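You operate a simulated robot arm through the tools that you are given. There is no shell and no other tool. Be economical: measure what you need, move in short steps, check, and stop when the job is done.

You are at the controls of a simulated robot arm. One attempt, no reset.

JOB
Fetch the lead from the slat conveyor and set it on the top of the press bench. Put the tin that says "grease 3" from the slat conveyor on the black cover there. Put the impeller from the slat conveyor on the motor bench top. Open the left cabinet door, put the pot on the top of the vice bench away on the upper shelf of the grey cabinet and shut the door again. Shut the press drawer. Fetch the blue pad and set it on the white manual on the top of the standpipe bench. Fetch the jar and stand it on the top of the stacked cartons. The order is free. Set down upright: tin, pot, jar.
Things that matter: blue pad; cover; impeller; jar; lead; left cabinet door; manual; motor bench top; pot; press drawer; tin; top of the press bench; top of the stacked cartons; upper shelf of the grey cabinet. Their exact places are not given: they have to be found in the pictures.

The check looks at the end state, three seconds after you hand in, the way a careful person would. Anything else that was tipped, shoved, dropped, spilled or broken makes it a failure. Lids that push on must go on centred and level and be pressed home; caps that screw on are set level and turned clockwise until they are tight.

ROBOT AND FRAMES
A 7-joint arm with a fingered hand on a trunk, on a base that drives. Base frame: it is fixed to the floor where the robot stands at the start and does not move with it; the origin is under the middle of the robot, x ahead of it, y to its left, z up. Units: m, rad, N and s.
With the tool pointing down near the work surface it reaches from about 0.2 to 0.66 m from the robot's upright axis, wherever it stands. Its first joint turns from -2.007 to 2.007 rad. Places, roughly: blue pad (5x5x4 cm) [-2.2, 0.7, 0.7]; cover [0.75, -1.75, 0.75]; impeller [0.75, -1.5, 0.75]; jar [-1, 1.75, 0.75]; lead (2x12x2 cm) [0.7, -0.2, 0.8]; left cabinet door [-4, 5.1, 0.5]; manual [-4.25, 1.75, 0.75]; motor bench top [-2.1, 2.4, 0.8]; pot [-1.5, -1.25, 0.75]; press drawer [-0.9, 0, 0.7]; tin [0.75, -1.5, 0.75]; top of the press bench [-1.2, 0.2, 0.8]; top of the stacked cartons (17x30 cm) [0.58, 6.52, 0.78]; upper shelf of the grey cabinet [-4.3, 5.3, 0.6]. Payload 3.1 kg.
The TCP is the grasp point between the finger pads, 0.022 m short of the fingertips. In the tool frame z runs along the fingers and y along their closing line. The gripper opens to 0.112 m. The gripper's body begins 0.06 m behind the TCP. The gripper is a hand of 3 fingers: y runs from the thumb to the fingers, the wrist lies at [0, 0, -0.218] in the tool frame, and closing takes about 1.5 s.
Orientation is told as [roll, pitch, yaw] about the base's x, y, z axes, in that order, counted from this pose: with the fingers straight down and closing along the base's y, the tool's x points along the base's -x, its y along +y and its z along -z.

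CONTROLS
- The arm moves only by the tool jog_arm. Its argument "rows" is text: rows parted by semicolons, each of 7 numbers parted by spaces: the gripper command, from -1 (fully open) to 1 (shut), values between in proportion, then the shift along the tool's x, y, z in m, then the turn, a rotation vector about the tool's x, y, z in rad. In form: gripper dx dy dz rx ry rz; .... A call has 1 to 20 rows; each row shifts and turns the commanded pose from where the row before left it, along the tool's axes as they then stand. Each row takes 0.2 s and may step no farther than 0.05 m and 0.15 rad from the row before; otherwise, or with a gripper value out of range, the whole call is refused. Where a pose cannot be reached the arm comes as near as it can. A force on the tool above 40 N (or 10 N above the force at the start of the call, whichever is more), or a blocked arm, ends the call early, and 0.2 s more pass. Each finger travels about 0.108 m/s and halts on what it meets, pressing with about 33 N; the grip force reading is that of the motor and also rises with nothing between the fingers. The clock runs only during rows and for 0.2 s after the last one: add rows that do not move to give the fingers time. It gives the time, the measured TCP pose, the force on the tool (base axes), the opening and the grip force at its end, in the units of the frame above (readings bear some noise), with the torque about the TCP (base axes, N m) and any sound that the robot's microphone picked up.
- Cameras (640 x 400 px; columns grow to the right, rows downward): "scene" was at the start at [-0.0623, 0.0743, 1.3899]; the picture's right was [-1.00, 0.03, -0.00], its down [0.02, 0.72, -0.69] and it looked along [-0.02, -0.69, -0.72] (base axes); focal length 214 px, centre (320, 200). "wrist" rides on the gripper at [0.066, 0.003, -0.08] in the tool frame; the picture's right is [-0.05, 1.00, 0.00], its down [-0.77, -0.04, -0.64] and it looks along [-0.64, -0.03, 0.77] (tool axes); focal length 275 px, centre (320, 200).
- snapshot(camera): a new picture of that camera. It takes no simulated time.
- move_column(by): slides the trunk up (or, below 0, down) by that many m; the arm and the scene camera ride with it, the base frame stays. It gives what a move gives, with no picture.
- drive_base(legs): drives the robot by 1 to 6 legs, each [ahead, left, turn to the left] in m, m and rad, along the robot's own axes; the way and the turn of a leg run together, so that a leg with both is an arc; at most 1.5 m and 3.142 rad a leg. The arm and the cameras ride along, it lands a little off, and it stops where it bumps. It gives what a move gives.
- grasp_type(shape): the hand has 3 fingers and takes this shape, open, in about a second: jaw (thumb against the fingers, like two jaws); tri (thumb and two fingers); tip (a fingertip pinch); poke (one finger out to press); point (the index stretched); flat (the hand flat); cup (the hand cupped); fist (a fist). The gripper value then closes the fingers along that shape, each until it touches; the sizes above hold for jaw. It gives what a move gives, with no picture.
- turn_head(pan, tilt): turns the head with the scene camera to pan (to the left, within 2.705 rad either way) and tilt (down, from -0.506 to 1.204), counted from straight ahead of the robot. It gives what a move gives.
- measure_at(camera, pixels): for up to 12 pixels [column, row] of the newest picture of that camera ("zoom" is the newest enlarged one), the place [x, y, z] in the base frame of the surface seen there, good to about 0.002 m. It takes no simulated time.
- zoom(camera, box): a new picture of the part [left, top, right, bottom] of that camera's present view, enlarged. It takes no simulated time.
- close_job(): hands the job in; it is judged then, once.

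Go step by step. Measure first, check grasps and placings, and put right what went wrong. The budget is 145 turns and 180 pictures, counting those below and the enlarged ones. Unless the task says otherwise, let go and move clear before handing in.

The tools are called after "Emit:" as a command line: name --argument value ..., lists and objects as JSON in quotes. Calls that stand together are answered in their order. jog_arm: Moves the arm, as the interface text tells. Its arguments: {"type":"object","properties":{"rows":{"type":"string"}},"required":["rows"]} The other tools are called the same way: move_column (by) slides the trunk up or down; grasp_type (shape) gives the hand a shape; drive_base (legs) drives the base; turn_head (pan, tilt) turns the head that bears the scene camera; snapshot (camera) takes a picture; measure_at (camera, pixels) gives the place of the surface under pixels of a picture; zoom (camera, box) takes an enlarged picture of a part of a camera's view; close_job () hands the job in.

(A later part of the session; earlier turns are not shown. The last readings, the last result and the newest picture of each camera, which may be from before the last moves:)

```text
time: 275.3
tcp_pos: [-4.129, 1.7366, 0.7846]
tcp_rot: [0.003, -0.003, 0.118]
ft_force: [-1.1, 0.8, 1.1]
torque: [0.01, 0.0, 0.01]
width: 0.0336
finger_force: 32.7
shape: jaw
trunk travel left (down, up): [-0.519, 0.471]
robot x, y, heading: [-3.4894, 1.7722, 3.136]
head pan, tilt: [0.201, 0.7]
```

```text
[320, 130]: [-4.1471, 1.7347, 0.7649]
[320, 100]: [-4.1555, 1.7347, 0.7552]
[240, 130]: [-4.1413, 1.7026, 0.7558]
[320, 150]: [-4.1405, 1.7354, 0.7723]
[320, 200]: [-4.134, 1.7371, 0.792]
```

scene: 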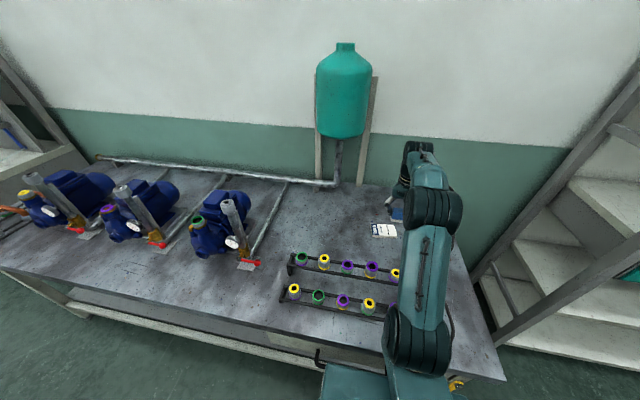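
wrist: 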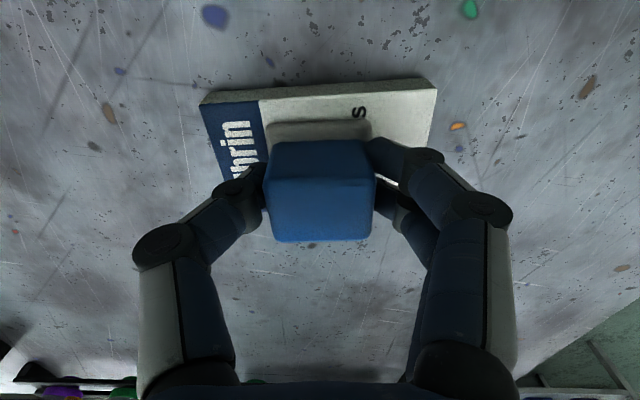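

The sole (0.765) is on the manual (0.7555). Lowering 1 mm more, releasing gently and rising.

Emit:
jog_arm --rows "1 0 0 0.0008 0 0 0;0.6 0 0 0 0 0 0;0.3 0 0 0 0 0 0;0 0 0 0 0 0 0;-0.1 0 0 0 0 0 0;-0.1 0 0 0 0 0 0;-0.1 0 0 -0.03 0 0 0;-0.1 0 0 -0.04 0 0 0;-0.1 0 0 -0.04 0 0 0;-0.1 -0.03 0 -0.04 0 0 0.1;-0.1 -0.03 0 -0.04 0 0 0.03;-0.1 -0.03 0 -0.03 0 0 0;-0.1 -0.03 0 -0.02 0 0 0;-0.1 0 0 0 0 0 0"

Emit:
snapshot --camera "scene"

Emit:
zoom --camera "scene" --box '[340, 190, 440, 260]'

```text
time: 278.3
tcp_pos: [-4.0005, 1.7394, 1.0207]
tcp_rot: [0.001, -0.002, -0.01]
ft_force: [0.5, 0.1, 0.2]
torque: [-0.01, -0.01, -0.01]
width: 0.061
finger_force: 0.0
shape: jaw
out of reach, approached as far as the arm can: row 9
trunk travel left (down, up): [-0.519, 0.471]
robot x, y, heading: [-3.4891, 1.7778, 3.138]
head pan, tilt: [0.201, 0.7]
```

```text
82 pictures are left
```

scene: 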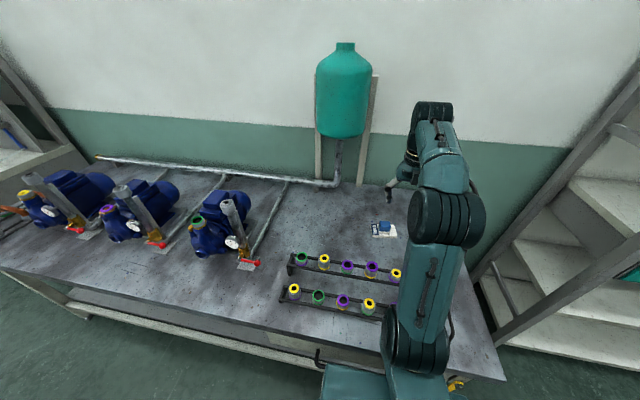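

```text
5.71 times, centred on (390, 225) of scene
```

zoom: 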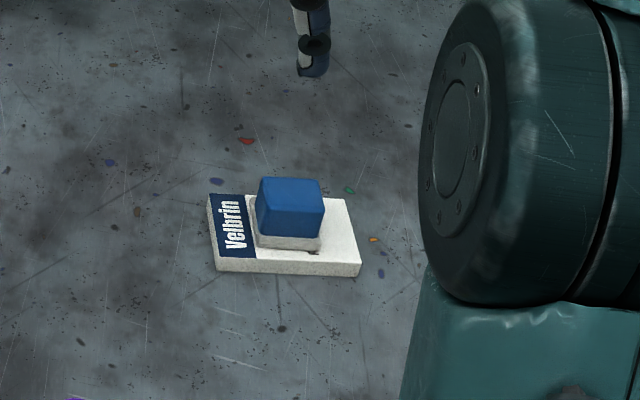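

The pad sits on the manual. Next, open the cabinet's left door while the hand is free: driving to face the cabinet.

Emit:
drive_base --legs '[[-0.5, 0, 0], [0, 0, -1.571], [1.5, 0, 0], [1.5, 0, 0], [0.35, 0, 0], [0, 0, 1.571]]'

Emit:
turn_head --pan 0.1 --tilt 0.5

Emit:
snapshot --camera "scene"

```text
time: 304.7
tcp_pos: [-3.5927, 5.0651, 1.0209]
tcp_rot: [0.0, -0.001, 0.007]
ft_force: [0.5, 0.2, 0.1]
torque: [0.01, 0.01, 0.02]
width: 0.0609
finger_force: 0.0
shape: jaw
trunk travel left (down, up): [-0.519, 0.471]
robot x, y, heading: [-3.0803, 5.1028, -3.134]
head pan, tilt: [0.201, 0.7]
```

```text
time: 305.4
tcp_pos: [-3.5926, 5.0657, 1.021]
tcp_rot: [0.001, -0.002, 0.007]
ft_force: [-0.8, 0.2, 0.1]
torque: [0.01, -0.03, -0.02]
width: 0.061
finger_force: 0.1
shape: jaw
trunk travel left (down, up): [-0.519, 0.471]
robot x, y, heading: [-3.0788, 5.1047, -3.128]
head pan, tilt: [0.099, 0.499]
```

```text
80 pictures are left
```

scene: 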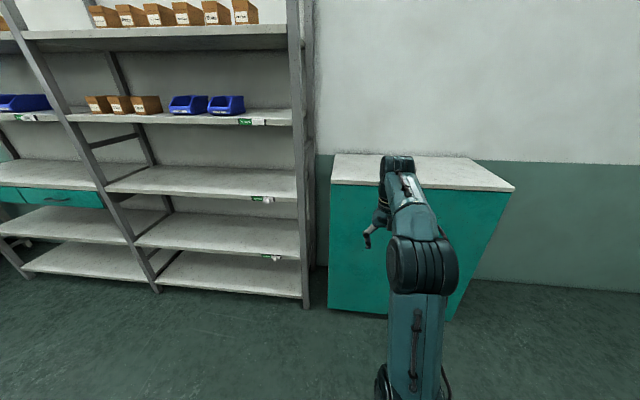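

I'll turn the hand horizontal, lower the trunk to handle height, and sidestep toward y≈5.24.

Emit:
jog_arm --rows "-0.3 0 0 0 0 0.15 0;-0.3 0 0 0 0 0.15 0;-0.3 0 0 0 0 0.15 0;-0.3 0 0 0 0 0.15 0;-0.3 0 0 0 0 0.15 0;-0.3 0 0 0 0 0.15 0;-0.3 0 0 0 0 0.15 0;-0.3 0 0 0 0 0.15 0;-0.3 0 0 0 0 0.15 0;-0.3 0 0 0 0 0.15 0;-0.3 0 0 0 0 0.07 0;-0.3 0 0 0 0 0 0"

Emit:
move_column --by -0.29

Emit:
drive_base --legs '[[0.15, -0.17, 0]]'

Emit:
snapshot --camera "wrist"

Emit:
snapshot --camera "scene"

```text
time: 308.0
tcp_pos: [-3.5933, 5.0646, 1.0205]
tcp_rot: [1.015, 1.567, 1.02]
ft_force: [0.1, 0.5, 0.2]
torque: [-0.05, -0.01, -0.02]
width: 0.0724
finger_force: 0.1
shape: jaw
trunk travel left (down, up): [-0.519, 0.471]
robot x, y, heading: [-3.0817, 5.1038, -3.125]
head pan, tilt: [0.099, 0.499]
```

```text
time: 310.9
tcp_pos: [-3.5917, 5.0641, 0.7299]
tcp_rot: [0.603, 1.567, 0.61]
ft_force: [-0.3, -0.6, 0.1]
torque: [-0.02, 0.0, -0.01]
width: 0.0722
finger_force: 0.1
shape: jaw
trunk travel left (down, up): [-0.229, 0.761]
robot x, y, heading: [-3.0792, 5.1053, -3.126]
head pan, tilt: [0.099, 0.499]
```

```text
time: 312.6
tcp_pos: [-3.7439, 5.2368, 0.7307]
tcp_rot: [0.649, 1.567, 0.655]
ft_force: [0.1, 0.6, -0.2]
torque: [0.02, -0.02, 0.03]
width: 0.0723
finger_force: 0.1
shape: jaw
trunk travel left (down, up): [-0.229, 0.761]
robot x, y, heading: [-3.2299, 5.2756, -3.128]
head pan, tilt: [0.099, 0.499]
```

```text
79 pictures are left
```

wrist: 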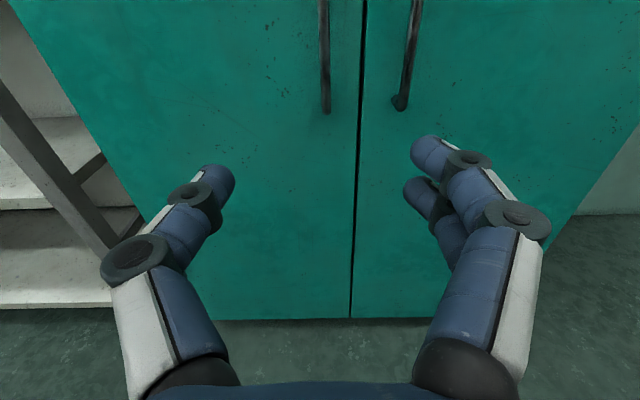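

```text
78 pictures are left
```

scene: 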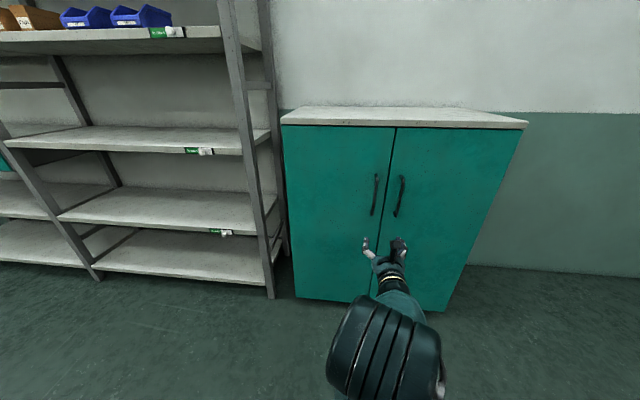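

Now the handles are clear: left at wrist (325,60), right at (408,60). Measuring them.

Emit:
measure_at --camera "wrist" --pixels '[[325, 20], [325, 60], [326, 108], [412, 30], [403, 100], [360, 100], [250, 100]]'

Emit:
measure_at --camera "scene" --pixels '[[376, 177], [373, 213], [401, 178], [396, 214], [393, 150], [286, 130], [297, 297], [268, 130], [265, 290], [378, 195]]'

```text
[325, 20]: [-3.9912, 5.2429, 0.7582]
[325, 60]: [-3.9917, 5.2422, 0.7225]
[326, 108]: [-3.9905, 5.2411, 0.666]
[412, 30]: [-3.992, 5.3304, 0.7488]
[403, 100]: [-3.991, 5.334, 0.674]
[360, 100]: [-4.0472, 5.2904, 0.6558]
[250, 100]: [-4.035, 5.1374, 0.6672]
```

```text
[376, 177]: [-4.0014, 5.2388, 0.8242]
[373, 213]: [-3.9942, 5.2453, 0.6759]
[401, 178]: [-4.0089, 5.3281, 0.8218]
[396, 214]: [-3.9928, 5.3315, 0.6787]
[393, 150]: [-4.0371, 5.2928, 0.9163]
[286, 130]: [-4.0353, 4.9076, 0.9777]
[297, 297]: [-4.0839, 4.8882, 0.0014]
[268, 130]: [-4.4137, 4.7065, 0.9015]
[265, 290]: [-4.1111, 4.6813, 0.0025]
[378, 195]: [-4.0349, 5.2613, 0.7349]
```

Left handle bar: y 5.243, outer x -3.991, z 0.665–0.825; the hinge is at y≈4.905. I'll drive in 7 cm, narrow the jaws, and take the bar.

Emit:
drive_base --legs '[[0.07, 0, -0.013]]'

Emit:
jog_arm --rows "0.1 0 0 0 0 0 0;0.1 0 0 0 0 0 0"

Emit:
snapshot --camera "wrist"

Emit:
measure_at --camera "wrist" --pixels '[[325, 20], [325, 60], [330, 90], [420, 40]]'

```text
time: 313.7
tcp_pos: [-3.8139, 5.2422, 0.7293]
tcp_rot: [0.651, 1.566, 0.645]
ft_force: [0.0, 0.3, 0.1]
torque: [-0.03, -0.02, -0.01]
width: 0.0724
finger_force: 0.1
shape: jaw
trunk travel left (down, up): [-0.229, 0.761]
robot x, y, heading: [-3.3041, 5.2747, 3.142]
head pan, tilt: [0.099, 0.499]
```

```text
time: 314.3
tcp_pos: [-3.8146, 5.2438, 0.7296]
tcp_rot: [0.66, 1.566, 0.653]
ft_force: [0.6, -0.6, 0.4]
torque: [0.01, 0.04, 0.0]
width: 0.051
finger_force: 0.1
shape: jaw
trunk travel left (down, up): [-0.229, 0.761]
robot x, y, heading: [-3.3055, 5.2773, 3.143]
head pan, tilt: [0.099, 0.499]
```

```text
77 pictures are left
```

wrist: 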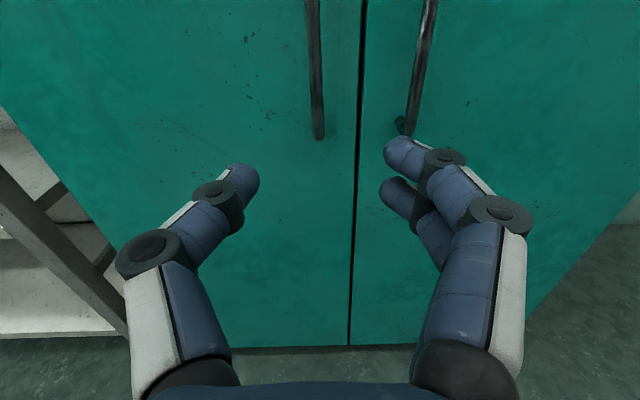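

```text
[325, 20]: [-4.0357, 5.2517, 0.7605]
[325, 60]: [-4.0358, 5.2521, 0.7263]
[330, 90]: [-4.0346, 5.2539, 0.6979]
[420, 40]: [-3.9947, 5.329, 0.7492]
```

Aligned (TCP y 5.243). Advancing 0.178 m and closing on the bar.

Emit:
jog_arm --rows "0.1 0 0 0.045 0 0 0;0.1 0 0 0.045 0 0 0;0.1 0 0 0.04 0 0 0;0.1 0 0 0.03 0 0 0;0.1 0 0 0.016 0 0 0;0.1 0 0 0 0 0 0;0.6 0 0 0 0 0 0;1 0 0 0 0 0 0;1 0 0 0 0 0 0;1 0 0 0 0 0 0;1 0 0 0 0 0 0"

Emit:
snapshot --camera "wrist"

```text
time: 316.7
tcp_pos: [-3.9908, 5.2415, 0.7283]
tcp_rot: [1.017, 1.564, 1.016]
ft_force: [-2.3, -12.2, 0.7]
torque: [0.02, 0.02, -0.06]
width: 0.0
finger_force: 33.2
shape: jaw
trunk travel left (down, up): [-0.229, 0.761]
robot x, y, heading: [-3.3027, 5.2727, -3.139]
head pan, tilt: [0.099, 0.499]
```

```text
76 pictures are left
```

wrist: 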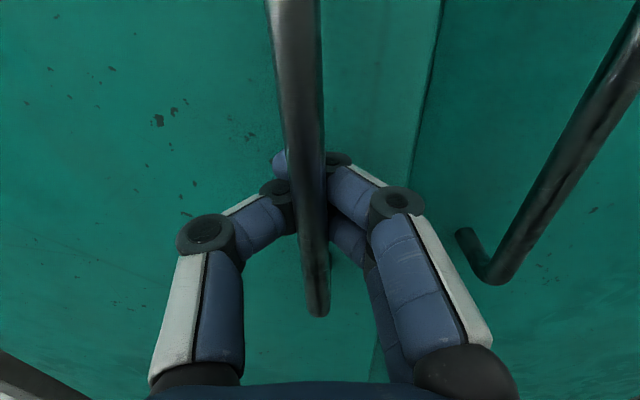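

The fingers closed around the bar as a hook (bar inside the finger loop). Pulling along the door's arc, first part.

Emit:
jog_arm --rows "1 0 -0.002 -0.015 0 0 0;1 0 -0.0037 -0.0166 -0.025 0 0;1 0 -0.0037 -0.0166 -0.025 0 0;1 0 -0.003 -0.0168 -0.025 0 0;1 0 -0.003 -0.0168 -0.025 0 0;1 0 -0.0054 -0.0161 -0.025 0 0;1 0 -0.0054 -0.0161 -0.025 0 0;1 0 -0.0046 -0.0164 -0.025 0 0;1 0 -0.0046 -0.0164 -0.025 0 0;1 0 0 0 0 0 0"

Emit:
snapshot --camera "scene"

Emit:
snapshot --camera "wrist"

```text
time: 317.8
tcp_pos: [-3.9171, 5.223, 0.7286]
tcp_rot: [2.139, 1.559, 2.093]
ft_force: [-6.7, -19.9, 4.8]
torque: [-0.01, 0.0, -0.2]
width: 0.0001
finger_force: 32.9
shape: jaw
out of reach, approached as far as the arm can: row 4, 5
trunk travel left (down, up): [-0.229, 0.761]
robot x, y, heading: [-3.3039, 5.2795, -3.137]
head pan, tilt: [0.099, 0.499]
stopped in row 5: the force on the tool passed its limit at 48 N (the readings are from after the stop); the commanded pose is now the measured one
```

```text
75 pictures are left
```

scene: 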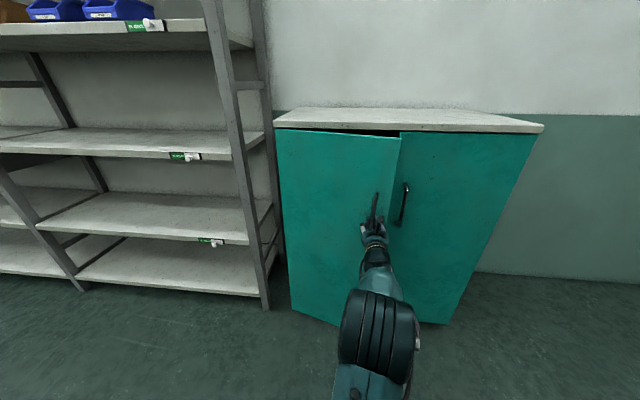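

```text
74 pictures are left
```

wrist: 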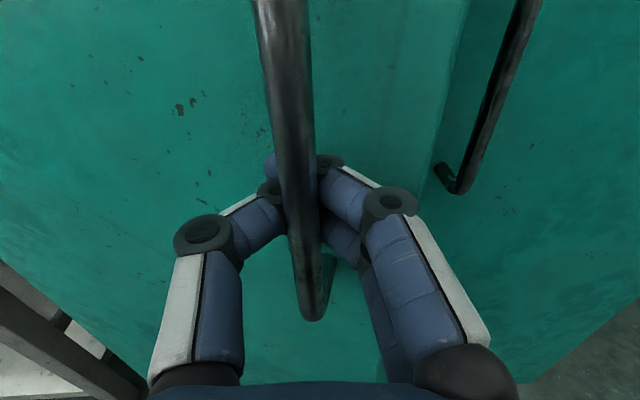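

The door is ajar about 0.2 rad; the hand's turning was the limit. I'll continue by translation only, with more shift toward the hinge.

Emit:
jog_arm --rows "1 0 -0.006 0 0 0 0;1 0 -0.006 -0.016 0 0 0;1 0 -0.007 -0.016 0 0 0;1 0 -0.008 -0.0155 0 0 0;1 0 -0.008 -0.015 0 0 0;1 0 -0.009 -0.0145 0 0 0;1 0 0 0 0 0 0"

Emit:
snapshot --camera "wrist"

```text
time: 318.4
tcp_pos: [-3.8975, 5.2161, 0.728]
tcp_rot: [2.253, 1.553, 2.219]
ft_force: [-8.7, -18.9, 4.0]
torque: [-0.04, -0.03, -0.21]
width: 0.0001
finger_force: 33.4
shape: jaw
out of reach, approached as far as the arm can: row 1, 2, 3
trunk travel left (down, up): [-0.229, 0.761]
robot x, y, heading: [-3.3009, 5.2758, -3.136]
head pan, tilt: [0.099, 0.499]
stopped in row 3: the force on the tool passed its limit at 43 N (the readings are from after the stop); the commanded pose is now the measured one
```

```text
73 pictures are left
```

wrist: 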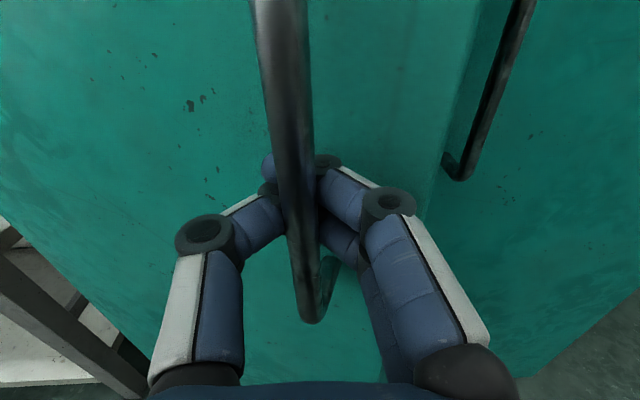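

Lateral load builds up and the arm can't follow. I'll let go of the bar, back away, and instead use the fingers behind the door's free edge.

Emit:
jog_arm --rows "0.3 0 0 0 0 0 0;-0.1 0 0 0 0 0 0;-0.1 0 0 0 0 0 0;-0.1 0 0 0 0 0 0;-0.1 0 0 -0.03 0 0 0;-0.1 0 0 -0.04 0 0 0;-0.1 0 0 -0.04 0 0 0;-0.1 0 0 0 0 0 0"

Emit:
snapshot --camera "wrist"

Emit:
snapshot --camera "scene"

```text
time: 320.2
tcp_pos: [-3.7849, 5.2185, 0.7272]
tcp_rot: [2.424, 1.558, 2.377]
ft_force: [0.2, -0.2, 0.2]
torque: [-0.03, 0.02, 0.0]
width: 0.061
finger_force: 0.0
shape: jaw
trunk travel left (down, up): [-0.229, 0.761]
robot x, y, heading: [-3.303, 5.2737, -3.141]
head pan, tilt: [0.099, 0.499]
```

```text
72 pictures are left
```

wrist: 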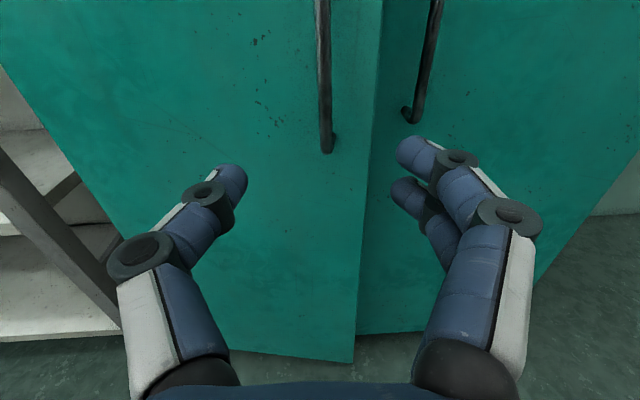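

```text
71 pictures are left
```

scene: 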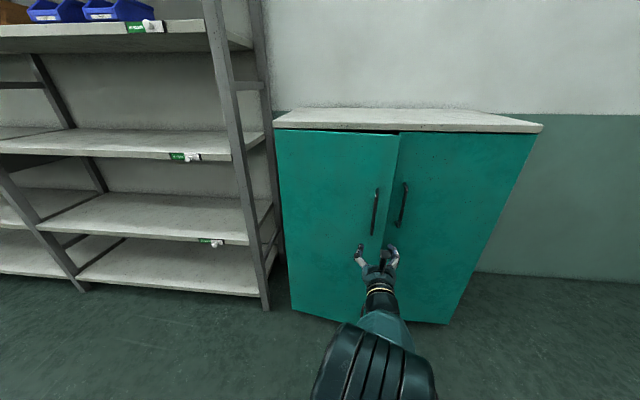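

The door remains slightly ajar. Measuring its free edge and the gap.

Emit:
measure_at --camera "wrist" --pixels '[[372, 120], [362, 200], [325, 60], [300, 100], [200, 60], [390, 180], [420, 80]]'

Emit:
measure_at --camera "scene" --pixels '[[395, 145], [399, 138], [280, 140], [392, 200], [375, 200], [340, 320]]'

```text
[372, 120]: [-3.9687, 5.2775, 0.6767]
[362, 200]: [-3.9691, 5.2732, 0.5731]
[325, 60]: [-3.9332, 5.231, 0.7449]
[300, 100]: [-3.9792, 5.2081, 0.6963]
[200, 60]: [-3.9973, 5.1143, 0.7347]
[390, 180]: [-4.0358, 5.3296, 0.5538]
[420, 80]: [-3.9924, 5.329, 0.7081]
```

```text
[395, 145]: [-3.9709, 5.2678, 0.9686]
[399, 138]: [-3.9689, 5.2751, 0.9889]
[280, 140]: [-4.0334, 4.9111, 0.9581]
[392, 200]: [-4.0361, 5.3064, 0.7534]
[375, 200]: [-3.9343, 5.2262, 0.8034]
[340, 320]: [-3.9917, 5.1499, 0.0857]
```

Door edge now at (-3.968,5.278), θ≈0.18. Testing in free space which way the hand can yaw, before taking the bar again.

Emit:
jog_arm --rows "-0.1 0 0 0 -0.1 0 0;-0.1 0 0 0 -0.1 0 0;-0.1 0 0 0 -0.1 0 0;-0.1 0 0 0 0 0 0"

Emit:
jog_arm --rows "-0.1 0 0 -0.04 0 0 0;-0.1 0 0 -0.04 0 0 0;-0.1 0 0 0 0 0 0"

```text
time: 321.2
tcp_pos: [-3.784, 5.2175, 0.7282]
tcp_rot: [2.421, 1.558, 2.326]
ft_force: [-0.3, -0.1, 0.1]
torque: [-0.01, 0.02, -0.01]
width: 0.061
finger_force: 0.1
shape: jaw
out of reach, approached as far as the arm can: row 1, 2, 3
trunk travel left (down, up): [-0.229, 0.761]
robot x, y, heading: [-3.3034, 5.2772, -3.132]
head pan, tilt: [0.099, 0.499]
```

```text
time: 322.0
tcp_pos: [-3.7113, 5.2182, 0.7299]
tcp_rot: [2.388, 1.559, 2.295]
ft_force: [0.2, 0.2, 0.5]
torque: [0.02, 0.0, -0.01]
width: 0.0608
finger_force: 0.1
shape: jaw
out of reach, approached as far as the arm can: row 2
trunk travel left (down, up): [-0.229, 0.761]
robot x, y, heading: [-3.303, 5.2763, -3.141]
head pan, tilt: [0.099, 0.499]
```

The hand can't yaw clockwise relative to the arm, so I should stand further left (lower y) so the arm reaches diagonally. Moving the base to about (-3.22,4.95).

Emit:
drive_base --legs '[[-0.085, 0.32, 0]]'

Emit:
jog_arm --rows "-0.1 0 0.045 0.01 -0.05 0 0;-0.1 0 0.045 0.01 -0.05 0 0;-0.1 0 0.045 0.01 -0.05 0 0;-0.1 0 0.045 0.01 -0.05 0 0;-0.1 0 0.045 0.01 0 0 0;-0.1 0 0.045 0.01 0 0 0;-0.1 0 0.03 0 0 0 0;-0.1 0 0 0 0 0 0"

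Emit:
snapshot --camera "wrist"

```text
time: 324.2
tcp_pos: [-3.6246, 4.8941, 0.7305]
tcp_rot: [2.372, 1.559, 2.28]
ft_force: [-0.2, -0.1, 1.0]
torque: [0.03, -0.01, 0.0]
width: 0.061
finger_force: 0.0
shape: jaw
trunk travel left (down, up): [-0.229, 0.761]
robot x, y, heading: [-3.2117, 4.9532, -3.138]
head pan, tilt: [0.099, 0.499]
```

```text
time: 326.0
tcp_pos: [-3.6197, 5.2009, 0.7319]
tcp_rot: [2.572, 1.56, 2.281]
ft_force: [-0.5, -0.5, -0.5]
torque: [0.02, -0.01, -0.01]
width: 0.0611
finger_force: 0.0
shape: jaw
trunk travel left (down, up): [-0.229, 0.761]
robot x, y, heading: [-3.2189, 4.9526, -3.138]
head pan, tilt: [0.099, 0.499]
```

```text
70 pictures are left
```

wrist: 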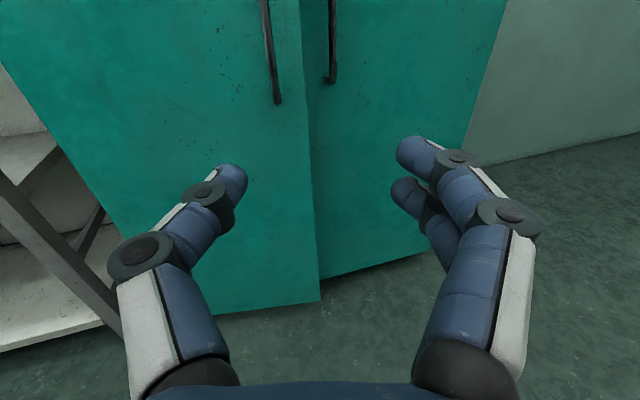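

The hand now yaws 0.29 rad. Shifting sideways in front of the bar and approaching most of the way, then checking.

Emit:
jog_arm --rows "0.1 0 -0.032 0.02 0 0 0;0.1 0 -0.032 0.02 0 0 0;0.1 0 0 0.04 0 0 0;0.1 0 0 0.04 0 0 0;0.1 0 0 0.04 0 0 0;0.1 0 0 0.04 0 0 0;0.1 0 0 0 0 0 0"

Emit:
snapshot --camera "wrist"

Emit:
measure_at --camera "wrist" --pixels '[[312, 40], [315, 80], [318, 60], [322, 60], [326, 100], [300, 60]]'

```text
time: 327.6
tcp_pos: [-3.8302, 5.1951, 0.7344]
tcp_rot: [2.552, 1.559, 2.258]
ft_force: [0.4, 0.8, 0.2]
torque: [-0.01, 0.02, 0.04]
width: 0.0508
finger_force: 0.0
shape: jaw
trunk travel left (down, up): [-0.229, 0.761]
robot x, y, heading: [-3.2182, 4.9524, -3.138]
head pan, tilt: [0.099, 0.499]
```

```text
69 pictures are left
```

wrist: 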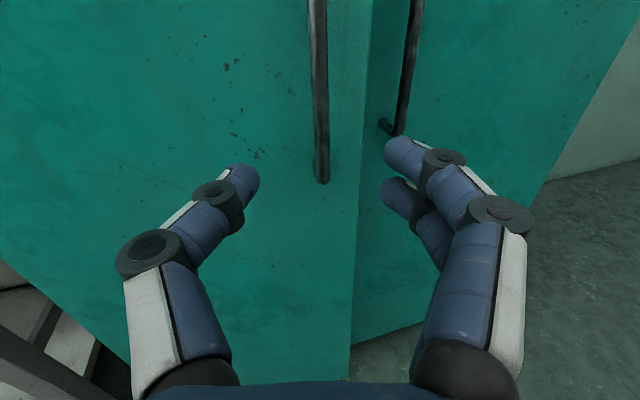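

```text
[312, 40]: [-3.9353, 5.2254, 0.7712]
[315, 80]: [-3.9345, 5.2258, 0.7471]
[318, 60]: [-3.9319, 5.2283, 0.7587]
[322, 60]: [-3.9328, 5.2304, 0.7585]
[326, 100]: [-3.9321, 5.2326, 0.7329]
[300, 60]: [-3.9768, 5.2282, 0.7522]
```

Bar axis at (-3.937,5.2295). Moving in 0.114 m and closing around it, not fully squeezed (0.9).

Emit:
jog_arm --rows "0.1 0 0.0025 0.04 0 0 0;0.1 0 0 0.04 0 0 0;0.1 0 0 0.034 0 0 0;0.1 0 0 0 0 0 0;0.6 0 0 0 0 0 0;0.9 0 0 0 0 0 0;0.9 0 0 0 0 0 0;0.9 0 0 0 0 0 0"

Emit:
snapshot --camera "wrist"

```text
time: 329.4
tcp_pos: [-3.9369, 5.2301, 0.736]
tcp_rot: [2.56, 1.559, 2.27]
ft_force: [0.5, -0.5, 0.2]
torque: [0.01, 0.01, 0.01]
width: 0.0063
finger_force: 0.1
shape: jaw
trunk travel left (down, up): [-0.229, 0.761]
robot x, y, heading: [-3.2179, 4.9484, -3.135]
head pan, tilt: [0.099, 0.499]
```

```text
68 pictures are left
```

wrist: 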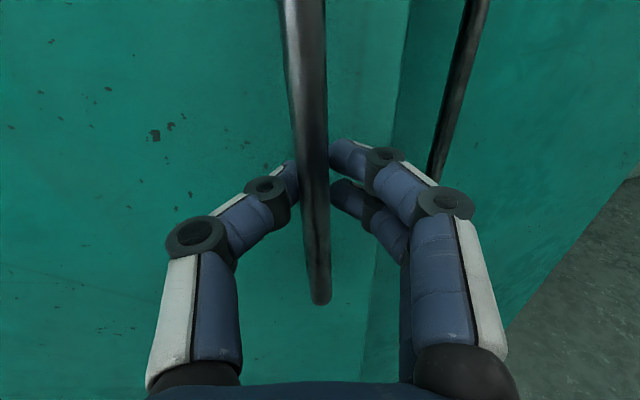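

The bar is caged with no side load. Pulling along the arc with the hand's yaw held constant, to about 0.6 rad.

Emit:
jog_arm --rows "0.95 0 0 -0.01 0 0 0;0.95 0 -0.0016 -0.0212 0 0 0;0.95 0 -0.0016 -0.0212 0 0 0;0.95 0 -0.0032 -0.0167 0 0 0;0.95 0 -0.0032 -0.0167 0 0 0;0.95 0 -0.0048 -0.0164 0 0 0;0.95 0 -0.0048 -0.0164 0 0 0;0.95 0 -0.0064 -0.0157 0 0 0;0.95 0 -0.0064 -0.0157 0 0 0;0.95 0 0 0 0 0 0"

Emit:
snapshot --camera "wrist"

Emit:
snapshot --camera "scene"

```text
time: 331.6
tcp_pos: [-3.8042, 5.1566, 0.7342]
tcp_rot: [2.574, 1.559, 2.28]
ft_force: [0.2, -0.2, -0.5]
torque: [-0.01, -0.02, -0.03]
width: 0.0029
finger_force: 0.0
shape: jaw
trunk travel left (down, up): [-0.229, 0.761]
robot x, y, heading: [-3.2188, 4.9528, -3.136]
head pan, tilt: [0.099, 0.499]
```

```text
67 pictures are left
```

wrist: 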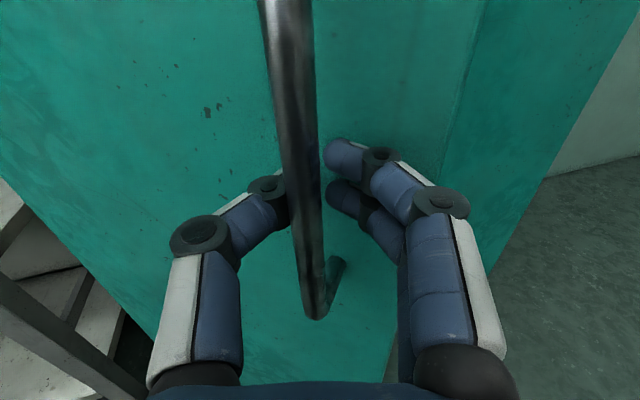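

```text
66 pictures are left
```

scene: 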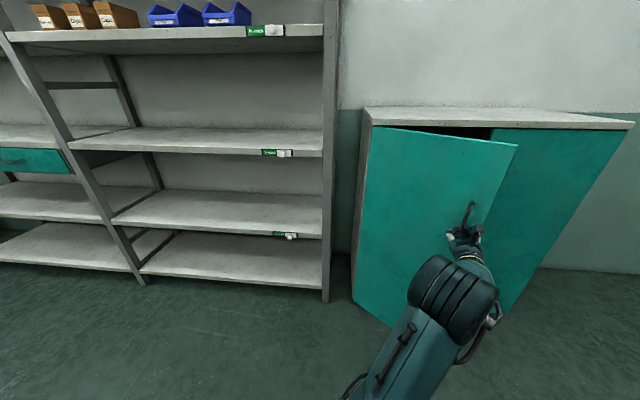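

Door follows freely. Continuing the arc to about 1.1 rad.

Emit:
jog_arm --rows "0.95 0 -0.008 -0.015 0 0 0;0.95 0 -0.008 -0.015 0 0 0;0.95 0 -0.0095 -0.0142 0 0 0;0.95 0 -0.0095 -0.0142 0 0 0;0.95 0 -0.0108 -0.0132 0 0 0;0.95 0 -0.0108 -0.0132 0 0 0;0.95 0 -0.012 -0.012 0 0 0;0.95 0 -0.012 -0.012 0 0 0;0.95 0 -0.0132 -0.0108 0 0 0;0.95 0 -0.0132 -0.0108 0 0 0;0.95 0 0 0 0 0 0"

Emit:
snapshot --camera "wrist"

Emit:
snapshot --camera "scene"

```text
time: 334.0
tcp_pos: [-3.7087, 5.0156, 0.7301]
tcp_rot: [2.553, 1.56, 2.26]
ft_force: [0.1, 0.4, -0.4]
torque: [-0.05, -0.03, 0.0]
width: 0.0032
finger_force: 0.0
shape: jaw
trunk travel left (down, up): [-0.229, 0.761]
robot x, y, heading: [-3.2214, 4.9504, -3.139]
head pan, tilt: [0.099, 0.499]
```

```text
65 pictures are left
```

wrist: 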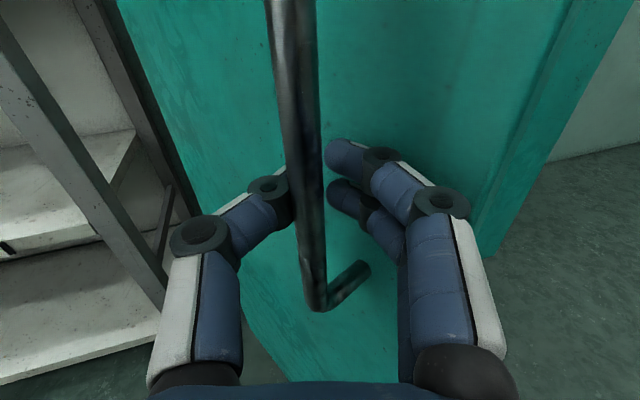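

```text
64 pictures are left
```

scene: 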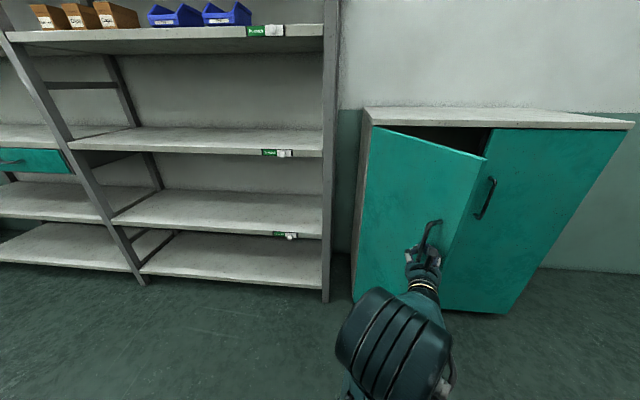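

θ is about 1.05. Going a little further by arm, then sidestepping the base left to carry the door to ~90°.

Emit:
jog_arm --rows "0.95 0 -0.0142 -0.0094 0 0 0;0.95 0 -0.0142 -0.0094 0 0 0;0.95 0 0 0 0 0 0"

Emit:
drive_base --legs '[[0, 0.14, 0]]'

Emit:
snapshot --camera "scene"

Emit:
snapshot --camera "wrist"

```text
time: 334.8
tcp_pos: [-3.6993, 4.9846, 0.7316]
tcp_rot: [2.595, 1.559, 2.304]
ft_force: [0.5, 0.2, -0.4]
torque: [-0.01, 0.01, 0.0]
width: 0.0028
finger_force: 0.2
shape: jaw
trunk travel left (down, up): [-0.229, 0.761]
robot x, y, heading: [-3.2139, 4.9471, -3.131]
head pan, tilt: [0.099, 0.499]
```

```text
time: 336.1
tcp_pos: [-3.6988, 4.8478, 0.7303]
tcp_rot: [2.574, 1.558, 2.282]
ft_force: [-0.5, 0.0, -0.5]
torque: [0.02, -0.01, 0.01]
width: 0.0026
finger_force: 0.0
shape: jaw
trunk travel left (down, up): [-0.229, 0.761]
robot x, y, heading: [-3.215, 4.8126, -3.142]
head pan, tilt: [0.099, 0.499]
```

```text
63 pictures are left
```

scene: 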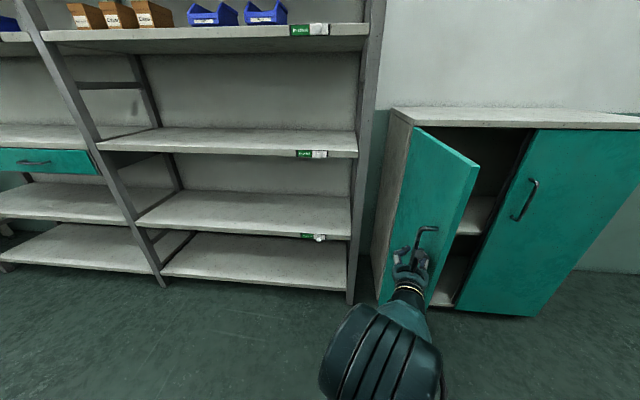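

```text
62 pictures are left
```

wrist: 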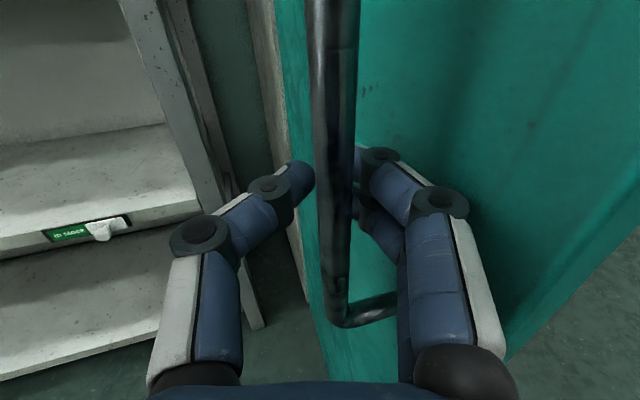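

The door stands near 90°. Releasing with a small opening and withdrawing along the hand axis.

Emit:
jog_arm --rows "0.6 0 0 0 0 0 0;0.45 0 -0.003 0 0 0 0;0.45 0 0 -0.02 0 0 0;0.45 0 0 -0.04 0 0 0;0.45 0 0 -0.04 0 0 0;0.45 0 0 0 0 0 0"

Emit:
drive_base --legs '[[-0.35, 0, 0], [0, -0.4, 0]]'

Emit:
turn_head --pan 0.05 --tilt 0.4

Emit:
snapshot --camera "scene"

Emit:
zoom --camera "scene" --box '[220, 120, 400, 260]'

```text
time: 337.6
tcp_pos: [-3.6066, 4.8274, 0.735]
tcp_rot: [2.528, 1.56, 2.237]
ft_force: [0.5, -1.1, 0.1]
torque: [0.04, 0.01, -0.03]
width: 0.0307
finger_force: 0.1
shape: jaw
out of reach, approached as far as the arm can: row 5
trunk travel left (down, up): [-0.229, 0.761]
robot x, y, heading: [-3.2156, 4.811, -3.14]
head pan, tilt: [0.099, 0.499]
```

```text
time: 341.9
tcp_pos: [-3.262, 5.2199, 0.7353]
tcp_rot: [2.508, 1.562, 2.228]
ft_force: [0.4, -0.3, 0.1]
torque: [-0.04, 0.01, -0.03]
width: 0.0308
finger_force: 0.1
shape: jaw
trunk travel left (down, up): [-0.229, 0.761]
robot x, y, heading: [-2.8704, 5.2126, -3.128]
head pan, tilt: [0.099, 0.499]
```

```text
time: 342.6
tcp_pos: [-3.2632, 5.2202, 0.7354]
tcp_rot: [2.514, 1.56, 2.232]
ft_force: [0.5, -0.2, -0.9]
torque: [0.03, -0.01, -0.01]
width: 0.0308
finger_force: 0.1
shape: jaw
trunk travel left (down, up): [-0.229, 0.761]
robot x, y, heading: [-2.8701, 5.2108, -3.127]
head pan, tilt: [0.051, 0.4]
```

```text
61 pictures are left
```

scene: 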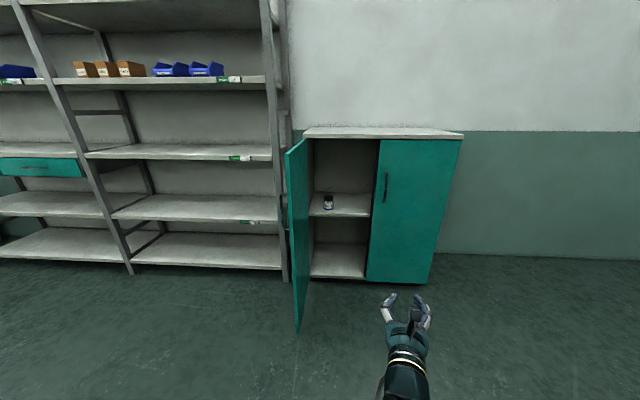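

```text
2.86 times, centred on (310, 190) of scene
```

zoom: 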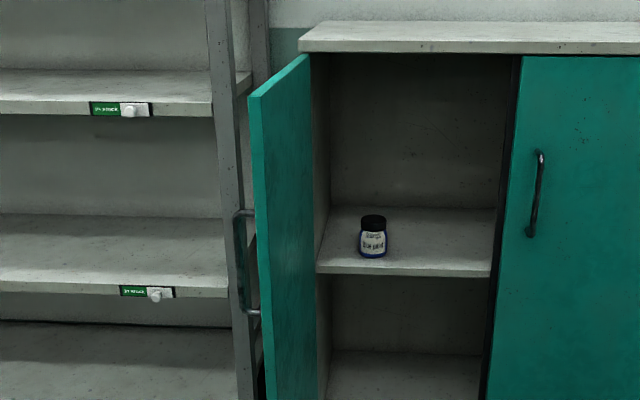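

The door is open past 90°; the upper shelf has one small jar on it at zoom (372,235). Measuring the shelf space.

Emit:
measure_at --camera "zoom" --pixels '[[440, 265], [340, 262], [480, 225], [350, 215], [373, 250], [373, 218], [430, 245], [500, 150], [318, 150], [280, 120], [255, 100], [430, 190]]'

```text
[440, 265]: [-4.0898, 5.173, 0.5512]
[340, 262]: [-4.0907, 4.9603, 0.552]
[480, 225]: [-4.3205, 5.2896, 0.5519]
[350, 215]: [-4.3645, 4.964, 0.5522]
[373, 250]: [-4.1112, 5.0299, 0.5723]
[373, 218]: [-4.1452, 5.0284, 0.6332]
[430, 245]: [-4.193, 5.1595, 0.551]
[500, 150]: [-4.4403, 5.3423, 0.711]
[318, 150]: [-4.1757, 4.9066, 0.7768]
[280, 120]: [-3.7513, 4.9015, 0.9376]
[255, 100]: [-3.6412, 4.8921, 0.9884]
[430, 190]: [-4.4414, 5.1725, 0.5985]
```

Upper shelf top is z 0.552, free around (-4.18,5.18). Now restoring the tool-down pose and driving to the first aisle for the jar.

Emit:
move_column --by 0.29

Emit:
jog_arm --rows "-0.3 0 0 0 0.14 0 0;-0.3 0 0 0 0.14 0 0;-0.3 0 0 0.03 0 -0.15 0;-0.3 0 0 0 0 -0.15 0;-0.3 0 0 0 0 -0.15 0;-0.3 0 0 0 0 -0.15 0;-0.3 0 0 0 0 -0.15 0;-0.3 0 0 0 0 -0.15 0;-0.3 0 0 0 0 -0.15 0;-0.3 0 0 0 0 -0.15 0;-0.3 0 0 0 0 -0.15 0;-0.3 0 0 0 0 -0.15 0;-0.3 0 0 0 0 -0.06 0;-0.3 0 0 0 0 0 0"

Emit:
drive_base --legs '[[0, -0.63, 0], [-1.3, 0, 0], [-1.27, 0, 0], [0, 0, 1.56], [1.5, 0, 0], [1.5, 0, 0]]'

Emit:
turn_head --pan -0.5 --tilt 0.6

Emit:
snapshot --camera "scene"

```text
time: 345.5
tcp_pos: [-3.2632, 5.22, 1.0251]
tcp_rot: [2.511, 1.56, 2.228]
ft_force: [-0.5, -0.3, -0.5]
torque: [-0.03, -0.01, 0.02]
width: 0.0307
finger_force: 0.2
shape: jaw
trunk travel left (down, up): [-0.519, 0.471]
robot x, y, heading: [-2.8724, 5.2091, -3.128]
head pan, tilt: [0.051, 0.4]
```

```text
time: 348.5
tcp_pos: [-3.3048, 5.2182, 1.0283]
tcp_rot: [0.009, 0.017, 0.001]
ft_force: [-0.8, -0.5, 0.1]
torque: [-0.03, -0.01, 0.02]
width: 0.0723
finger_force: 0.1
shape: jaw
out of reach, approached as far as the arm can: row 1, 2
trunk travel left (down, up): [-0.519, 0.471]
robot x, y, heading: [-2.87, 5.2117, -3.132]
head pan, tilt: [0.051, 0.4]
```

```text
time: 382.1
tcp_pos: [-0.2931, 2.4133, 1.0276]
tcp_rot: [0.009, 0.016, 1.578]
ft_force: [0.9, -0.3, 0.4]
torque: [0.04, -0.03, -0.03]
width: 0.0725
finger_force: 0.1
shape: jaw
trunk travel left (down, up): [-0.519, 0.471]
robot x, y, heading: [-0.2869, 2.8454, -1.554]
head pan, tilt: [0.051, 0.4]
```

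```text
time: 383.1
tcp_pos: [-0.2921, 2.4127, 1.0277]
tcp_rot: [0.008, 0.017, 1.577]
ft_force: [-0.6, 0.2, 0.0]
torque: [-0.01, 0.01, 0.0]
width: 0.0726
finger_force: 0.1
shape: jaw
trunk travel left (down, up): [-0.519, 0.471]
robot x, y, heading: [-0.2878, 2.8491, -1.549]
head pan, tilt: [-0.499, 0.6]
```

```text
59 pictures are left
```

scene: 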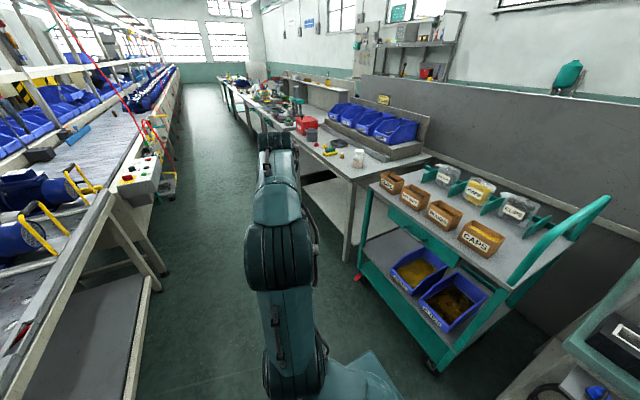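

The jar is at (358,160) near the bench end. Driving beside it and turning to face the bench.

Emit:
drive_base --legs '[[1.08, 0, 0], [0, 0, -1.585]]'

Emit:
turn_head --pan 0.25 --tilt 0.75

Emit:
snapshot --camera "scene"

```text
time: 392.4
tcp_pos: [-0.7028, 1.7692, 1.0275]
tcp_rot: [0.007, 0.017, 0.019]
ft_force: [0.7, 0.1, 0.6]
torque: [-0.01, 0.01, -0.01]
width: 0.0722
finger_force: 0.2
shape: jaw
trunk travel left (down, up): [-0.519, 0.471]
robot x, y, heading: [-0.2684, 1.7648, -3.106]
head pan, tilt: [-0.499, 0.6]
```

```text
time: 393.5
tcp_pos: [-0.7033, 1.7677, 1.0282]
tcp_rot: [0.009, 0.018, 0.02]
ft_force: [1.2, -0.5, -0.8]
torque: [-0.01, -0.01, -0.03]
width: 0.0726
finger_force: 0.1
shape: jaw
trunk travel left (down, up): [-0.519, 0.471]
robot x, y, heading: [-0.2683, 1.7675, -3.114]
head pan, tilt: [0.25, 0.75]
```

```text
58 pictures are left
```

scene: 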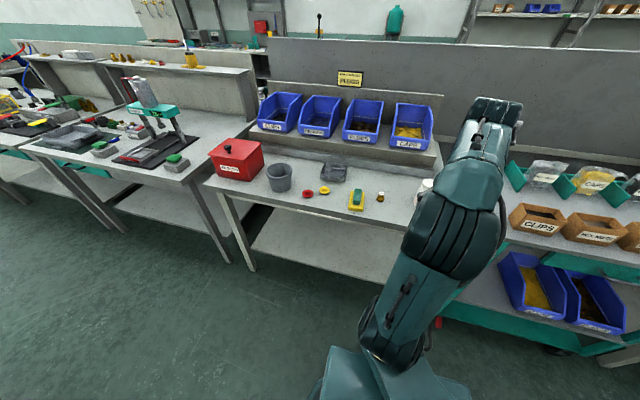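

The jar is at (424,187), partly behind the arm. Enlarging and measuring.

Emit:
zoom --camera "scene" --box '[330, 160, 450, 235]'

Emit:
measure_at --camera "zoom" --pixels '[[500, 110], [470, 110], [490, 150], [475, 170], [270, 180], [270, 205], [400, 190], [470, 240], [350, 170]]'

Emit:
measure_at --camera "scene" --pixels '[[330, 245], [270, 215], [500, 200], [520, 215], [470, 290]]'

```text
5.33 times, centred on (390, 198) of scene
```

zoom: 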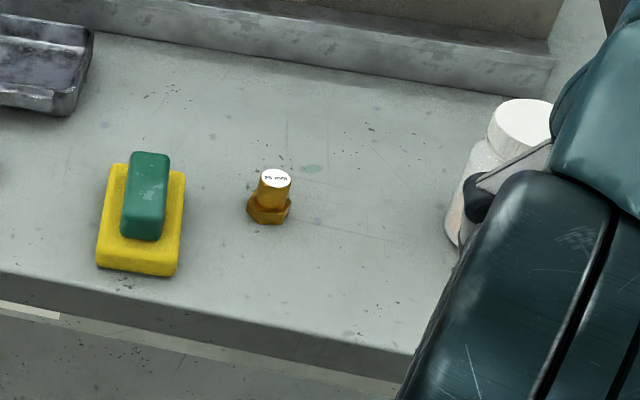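

```text
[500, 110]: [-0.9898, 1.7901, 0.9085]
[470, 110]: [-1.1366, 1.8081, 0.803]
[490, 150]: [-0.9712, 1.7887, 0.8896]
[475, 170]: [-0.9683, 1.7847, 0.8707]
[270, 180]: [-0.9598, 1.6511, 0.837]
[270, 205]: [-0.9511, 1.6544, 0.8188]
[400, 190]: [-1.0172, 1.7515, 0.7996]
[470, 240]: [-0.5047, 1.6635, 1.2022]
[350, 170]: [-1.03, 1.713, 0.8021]
```

```text
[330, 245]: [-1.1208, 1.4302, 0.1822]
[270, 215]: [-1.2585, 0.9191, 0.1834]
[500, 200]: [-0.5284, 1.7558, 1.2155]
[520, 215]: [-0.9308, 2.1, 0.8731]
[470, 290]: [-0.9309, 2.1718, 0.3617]
```

Jar ≈(-0.99,1.82), top 0.909, bench 0.80. Driving closer and centring, then viewing with the wrist camera.

Emit:
drive_base --legs '[[0.15, -0.05, -0.028]]'

Emit:
jog_arm --rows "-0.8 0.03 0 0 0 -0.017 0;-0.8 0.03 0 0 0 0 0;-0.8 0.03 0 0 0 0 0;-0.8 0 0 0 0 0 0"

Emit:
snapshot --camera "wrist"

Emit:
snapshot --camera "scene"

```text
time: 394.9
tcp_pos: [-0.8553, 1.8258, 1.0274]
tcp_rot: [0.007, 0.017, -0.006]
ft_force: [-0.2, 0.0, -0.1]
torque: [0.0, -0.01, 0.02]
width: 0.0724
finger_force: 0.0
shape: jaw
trunk travel left (down, up): [-0.519, 0.471]
robot x, y, heading: [-0.4203, 1.8141, -3.135]
head pan, tilt: [0.25, 0.75]
```

```text
time: 395.9
tcp_pos: [-0.9446, 1.8264, 1.0281]
tcp_rot: [0.009, 0.0, -0.006]
ft_force: [0.0, 0.3, 0.4]
torque: [-0.01, -0.02, 0.03]
width: 0.1004
finger_force: 0.1
shape: jaw
trunk travel left (down, up): [-0.519, 0.471]
robot x, y, heading: [-0.4166, 1.8177, -3.137]
head pan, tilt: [0.25, 0.75]
```

```text
56 pictures are left
```

wrist: 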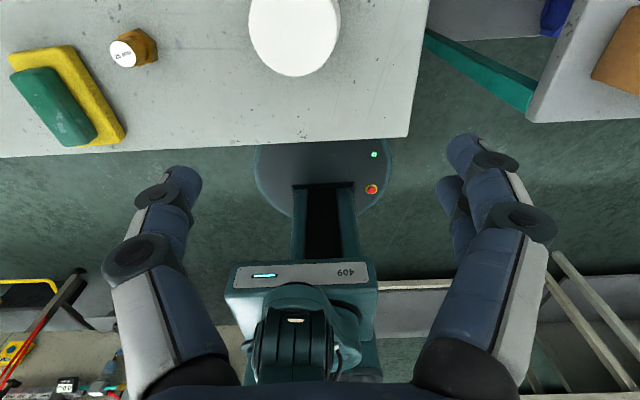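

```text
55 pictures are left
```

scene: 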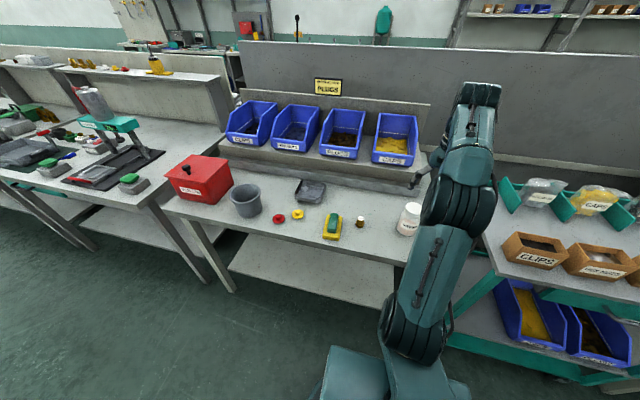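

Now the jar's lid is at wrist (295,30). Measuring its extent and the jar body in the scene view.

Emit:
measure_at --camera "wrist" --pixels '[[295, 35], [252, 35], [337, 30], [293, 73], [295, 5], [400, 130], [350, 120]]'

Emit:
zoom --camera "scene" --box '[370, 180, 450, 250]'

Emit:
measure_at --camera "zoom" --pixels '[[340, 190], [240, 380], [320, 320], [260, 300], [280, 400], [370, 230], [300, 260]]'

```text
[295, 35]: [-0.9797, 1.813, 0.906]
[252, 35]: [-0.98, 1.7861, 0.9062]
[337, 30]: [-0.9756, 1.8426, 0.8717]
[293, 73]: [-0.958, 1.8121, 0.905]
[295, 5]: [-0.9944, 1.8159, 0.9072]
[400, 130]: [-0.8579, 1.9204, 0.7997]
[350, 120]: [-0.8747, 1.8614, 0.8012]
```

```text
5.71 times, centred on (410, 215) of scene
```

zoom: 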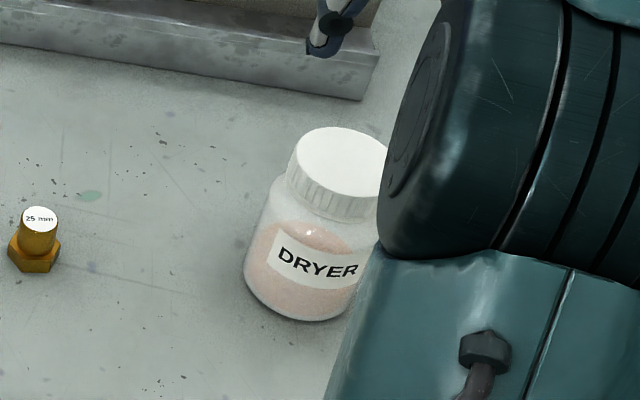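

```text
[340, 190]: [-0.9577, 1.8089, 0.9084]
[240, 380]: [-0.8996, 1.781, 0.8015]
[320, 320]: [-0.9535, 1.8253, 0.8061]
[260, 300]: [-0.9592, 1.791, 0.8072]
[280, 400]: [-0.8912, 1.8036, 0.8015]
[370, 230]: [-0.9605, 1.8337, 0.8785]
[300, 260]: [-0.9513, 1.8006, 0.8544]
```

Jar axis (-0.986,1.814), body radius ≈36 mm, lid top 0.907. I'll open fully and descend to z 0.859, gripping the body.

Emit:
jog_arm --rows "-1 0.03 -0.012 0 0 0 0;-1 0.0115 0 0.02 0 0 0;-1 0 0 0.03 0 0 0;-1 0 0 0.03 0 0 0;-1 0 0 0.03 0 0 0;-1 0 0 0.03 0 0 0;-1 0 0 0.028 0 0 0;-1 0 0 0 0 0 0"

Emit:
snapshot --camera "wrist"

```text
time: 397.7
tcp_pos: [-0.9803, 1.8151, 0.8601]
tcp_rot: [0.008, 0.003, -0.005]
ft_force: [-0.6, -3.7, 9.2]
torque: [-0.11, 0.01, -0.01]
width: 0.1118
finger_force: 0.1
shape: jaw
out of reach, approached as far as the arm can: row 1
trunk travel left (down, up): [-0.519, 0.471]
robot x, y, heading: [-0.4184, 1.8172, -3.131]
head pan, tilt: [0.25, 0.75]
```

```text
53 pictures are left
```

wrist: 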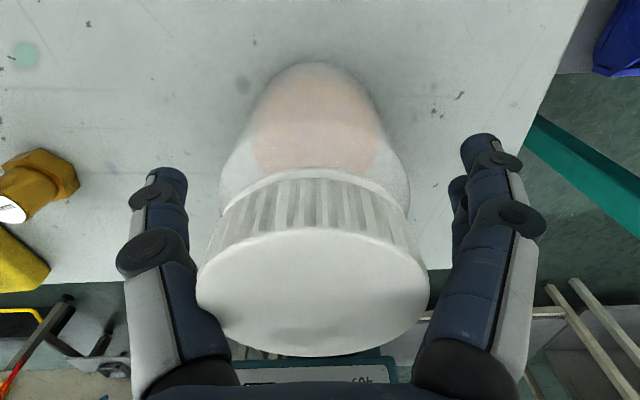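

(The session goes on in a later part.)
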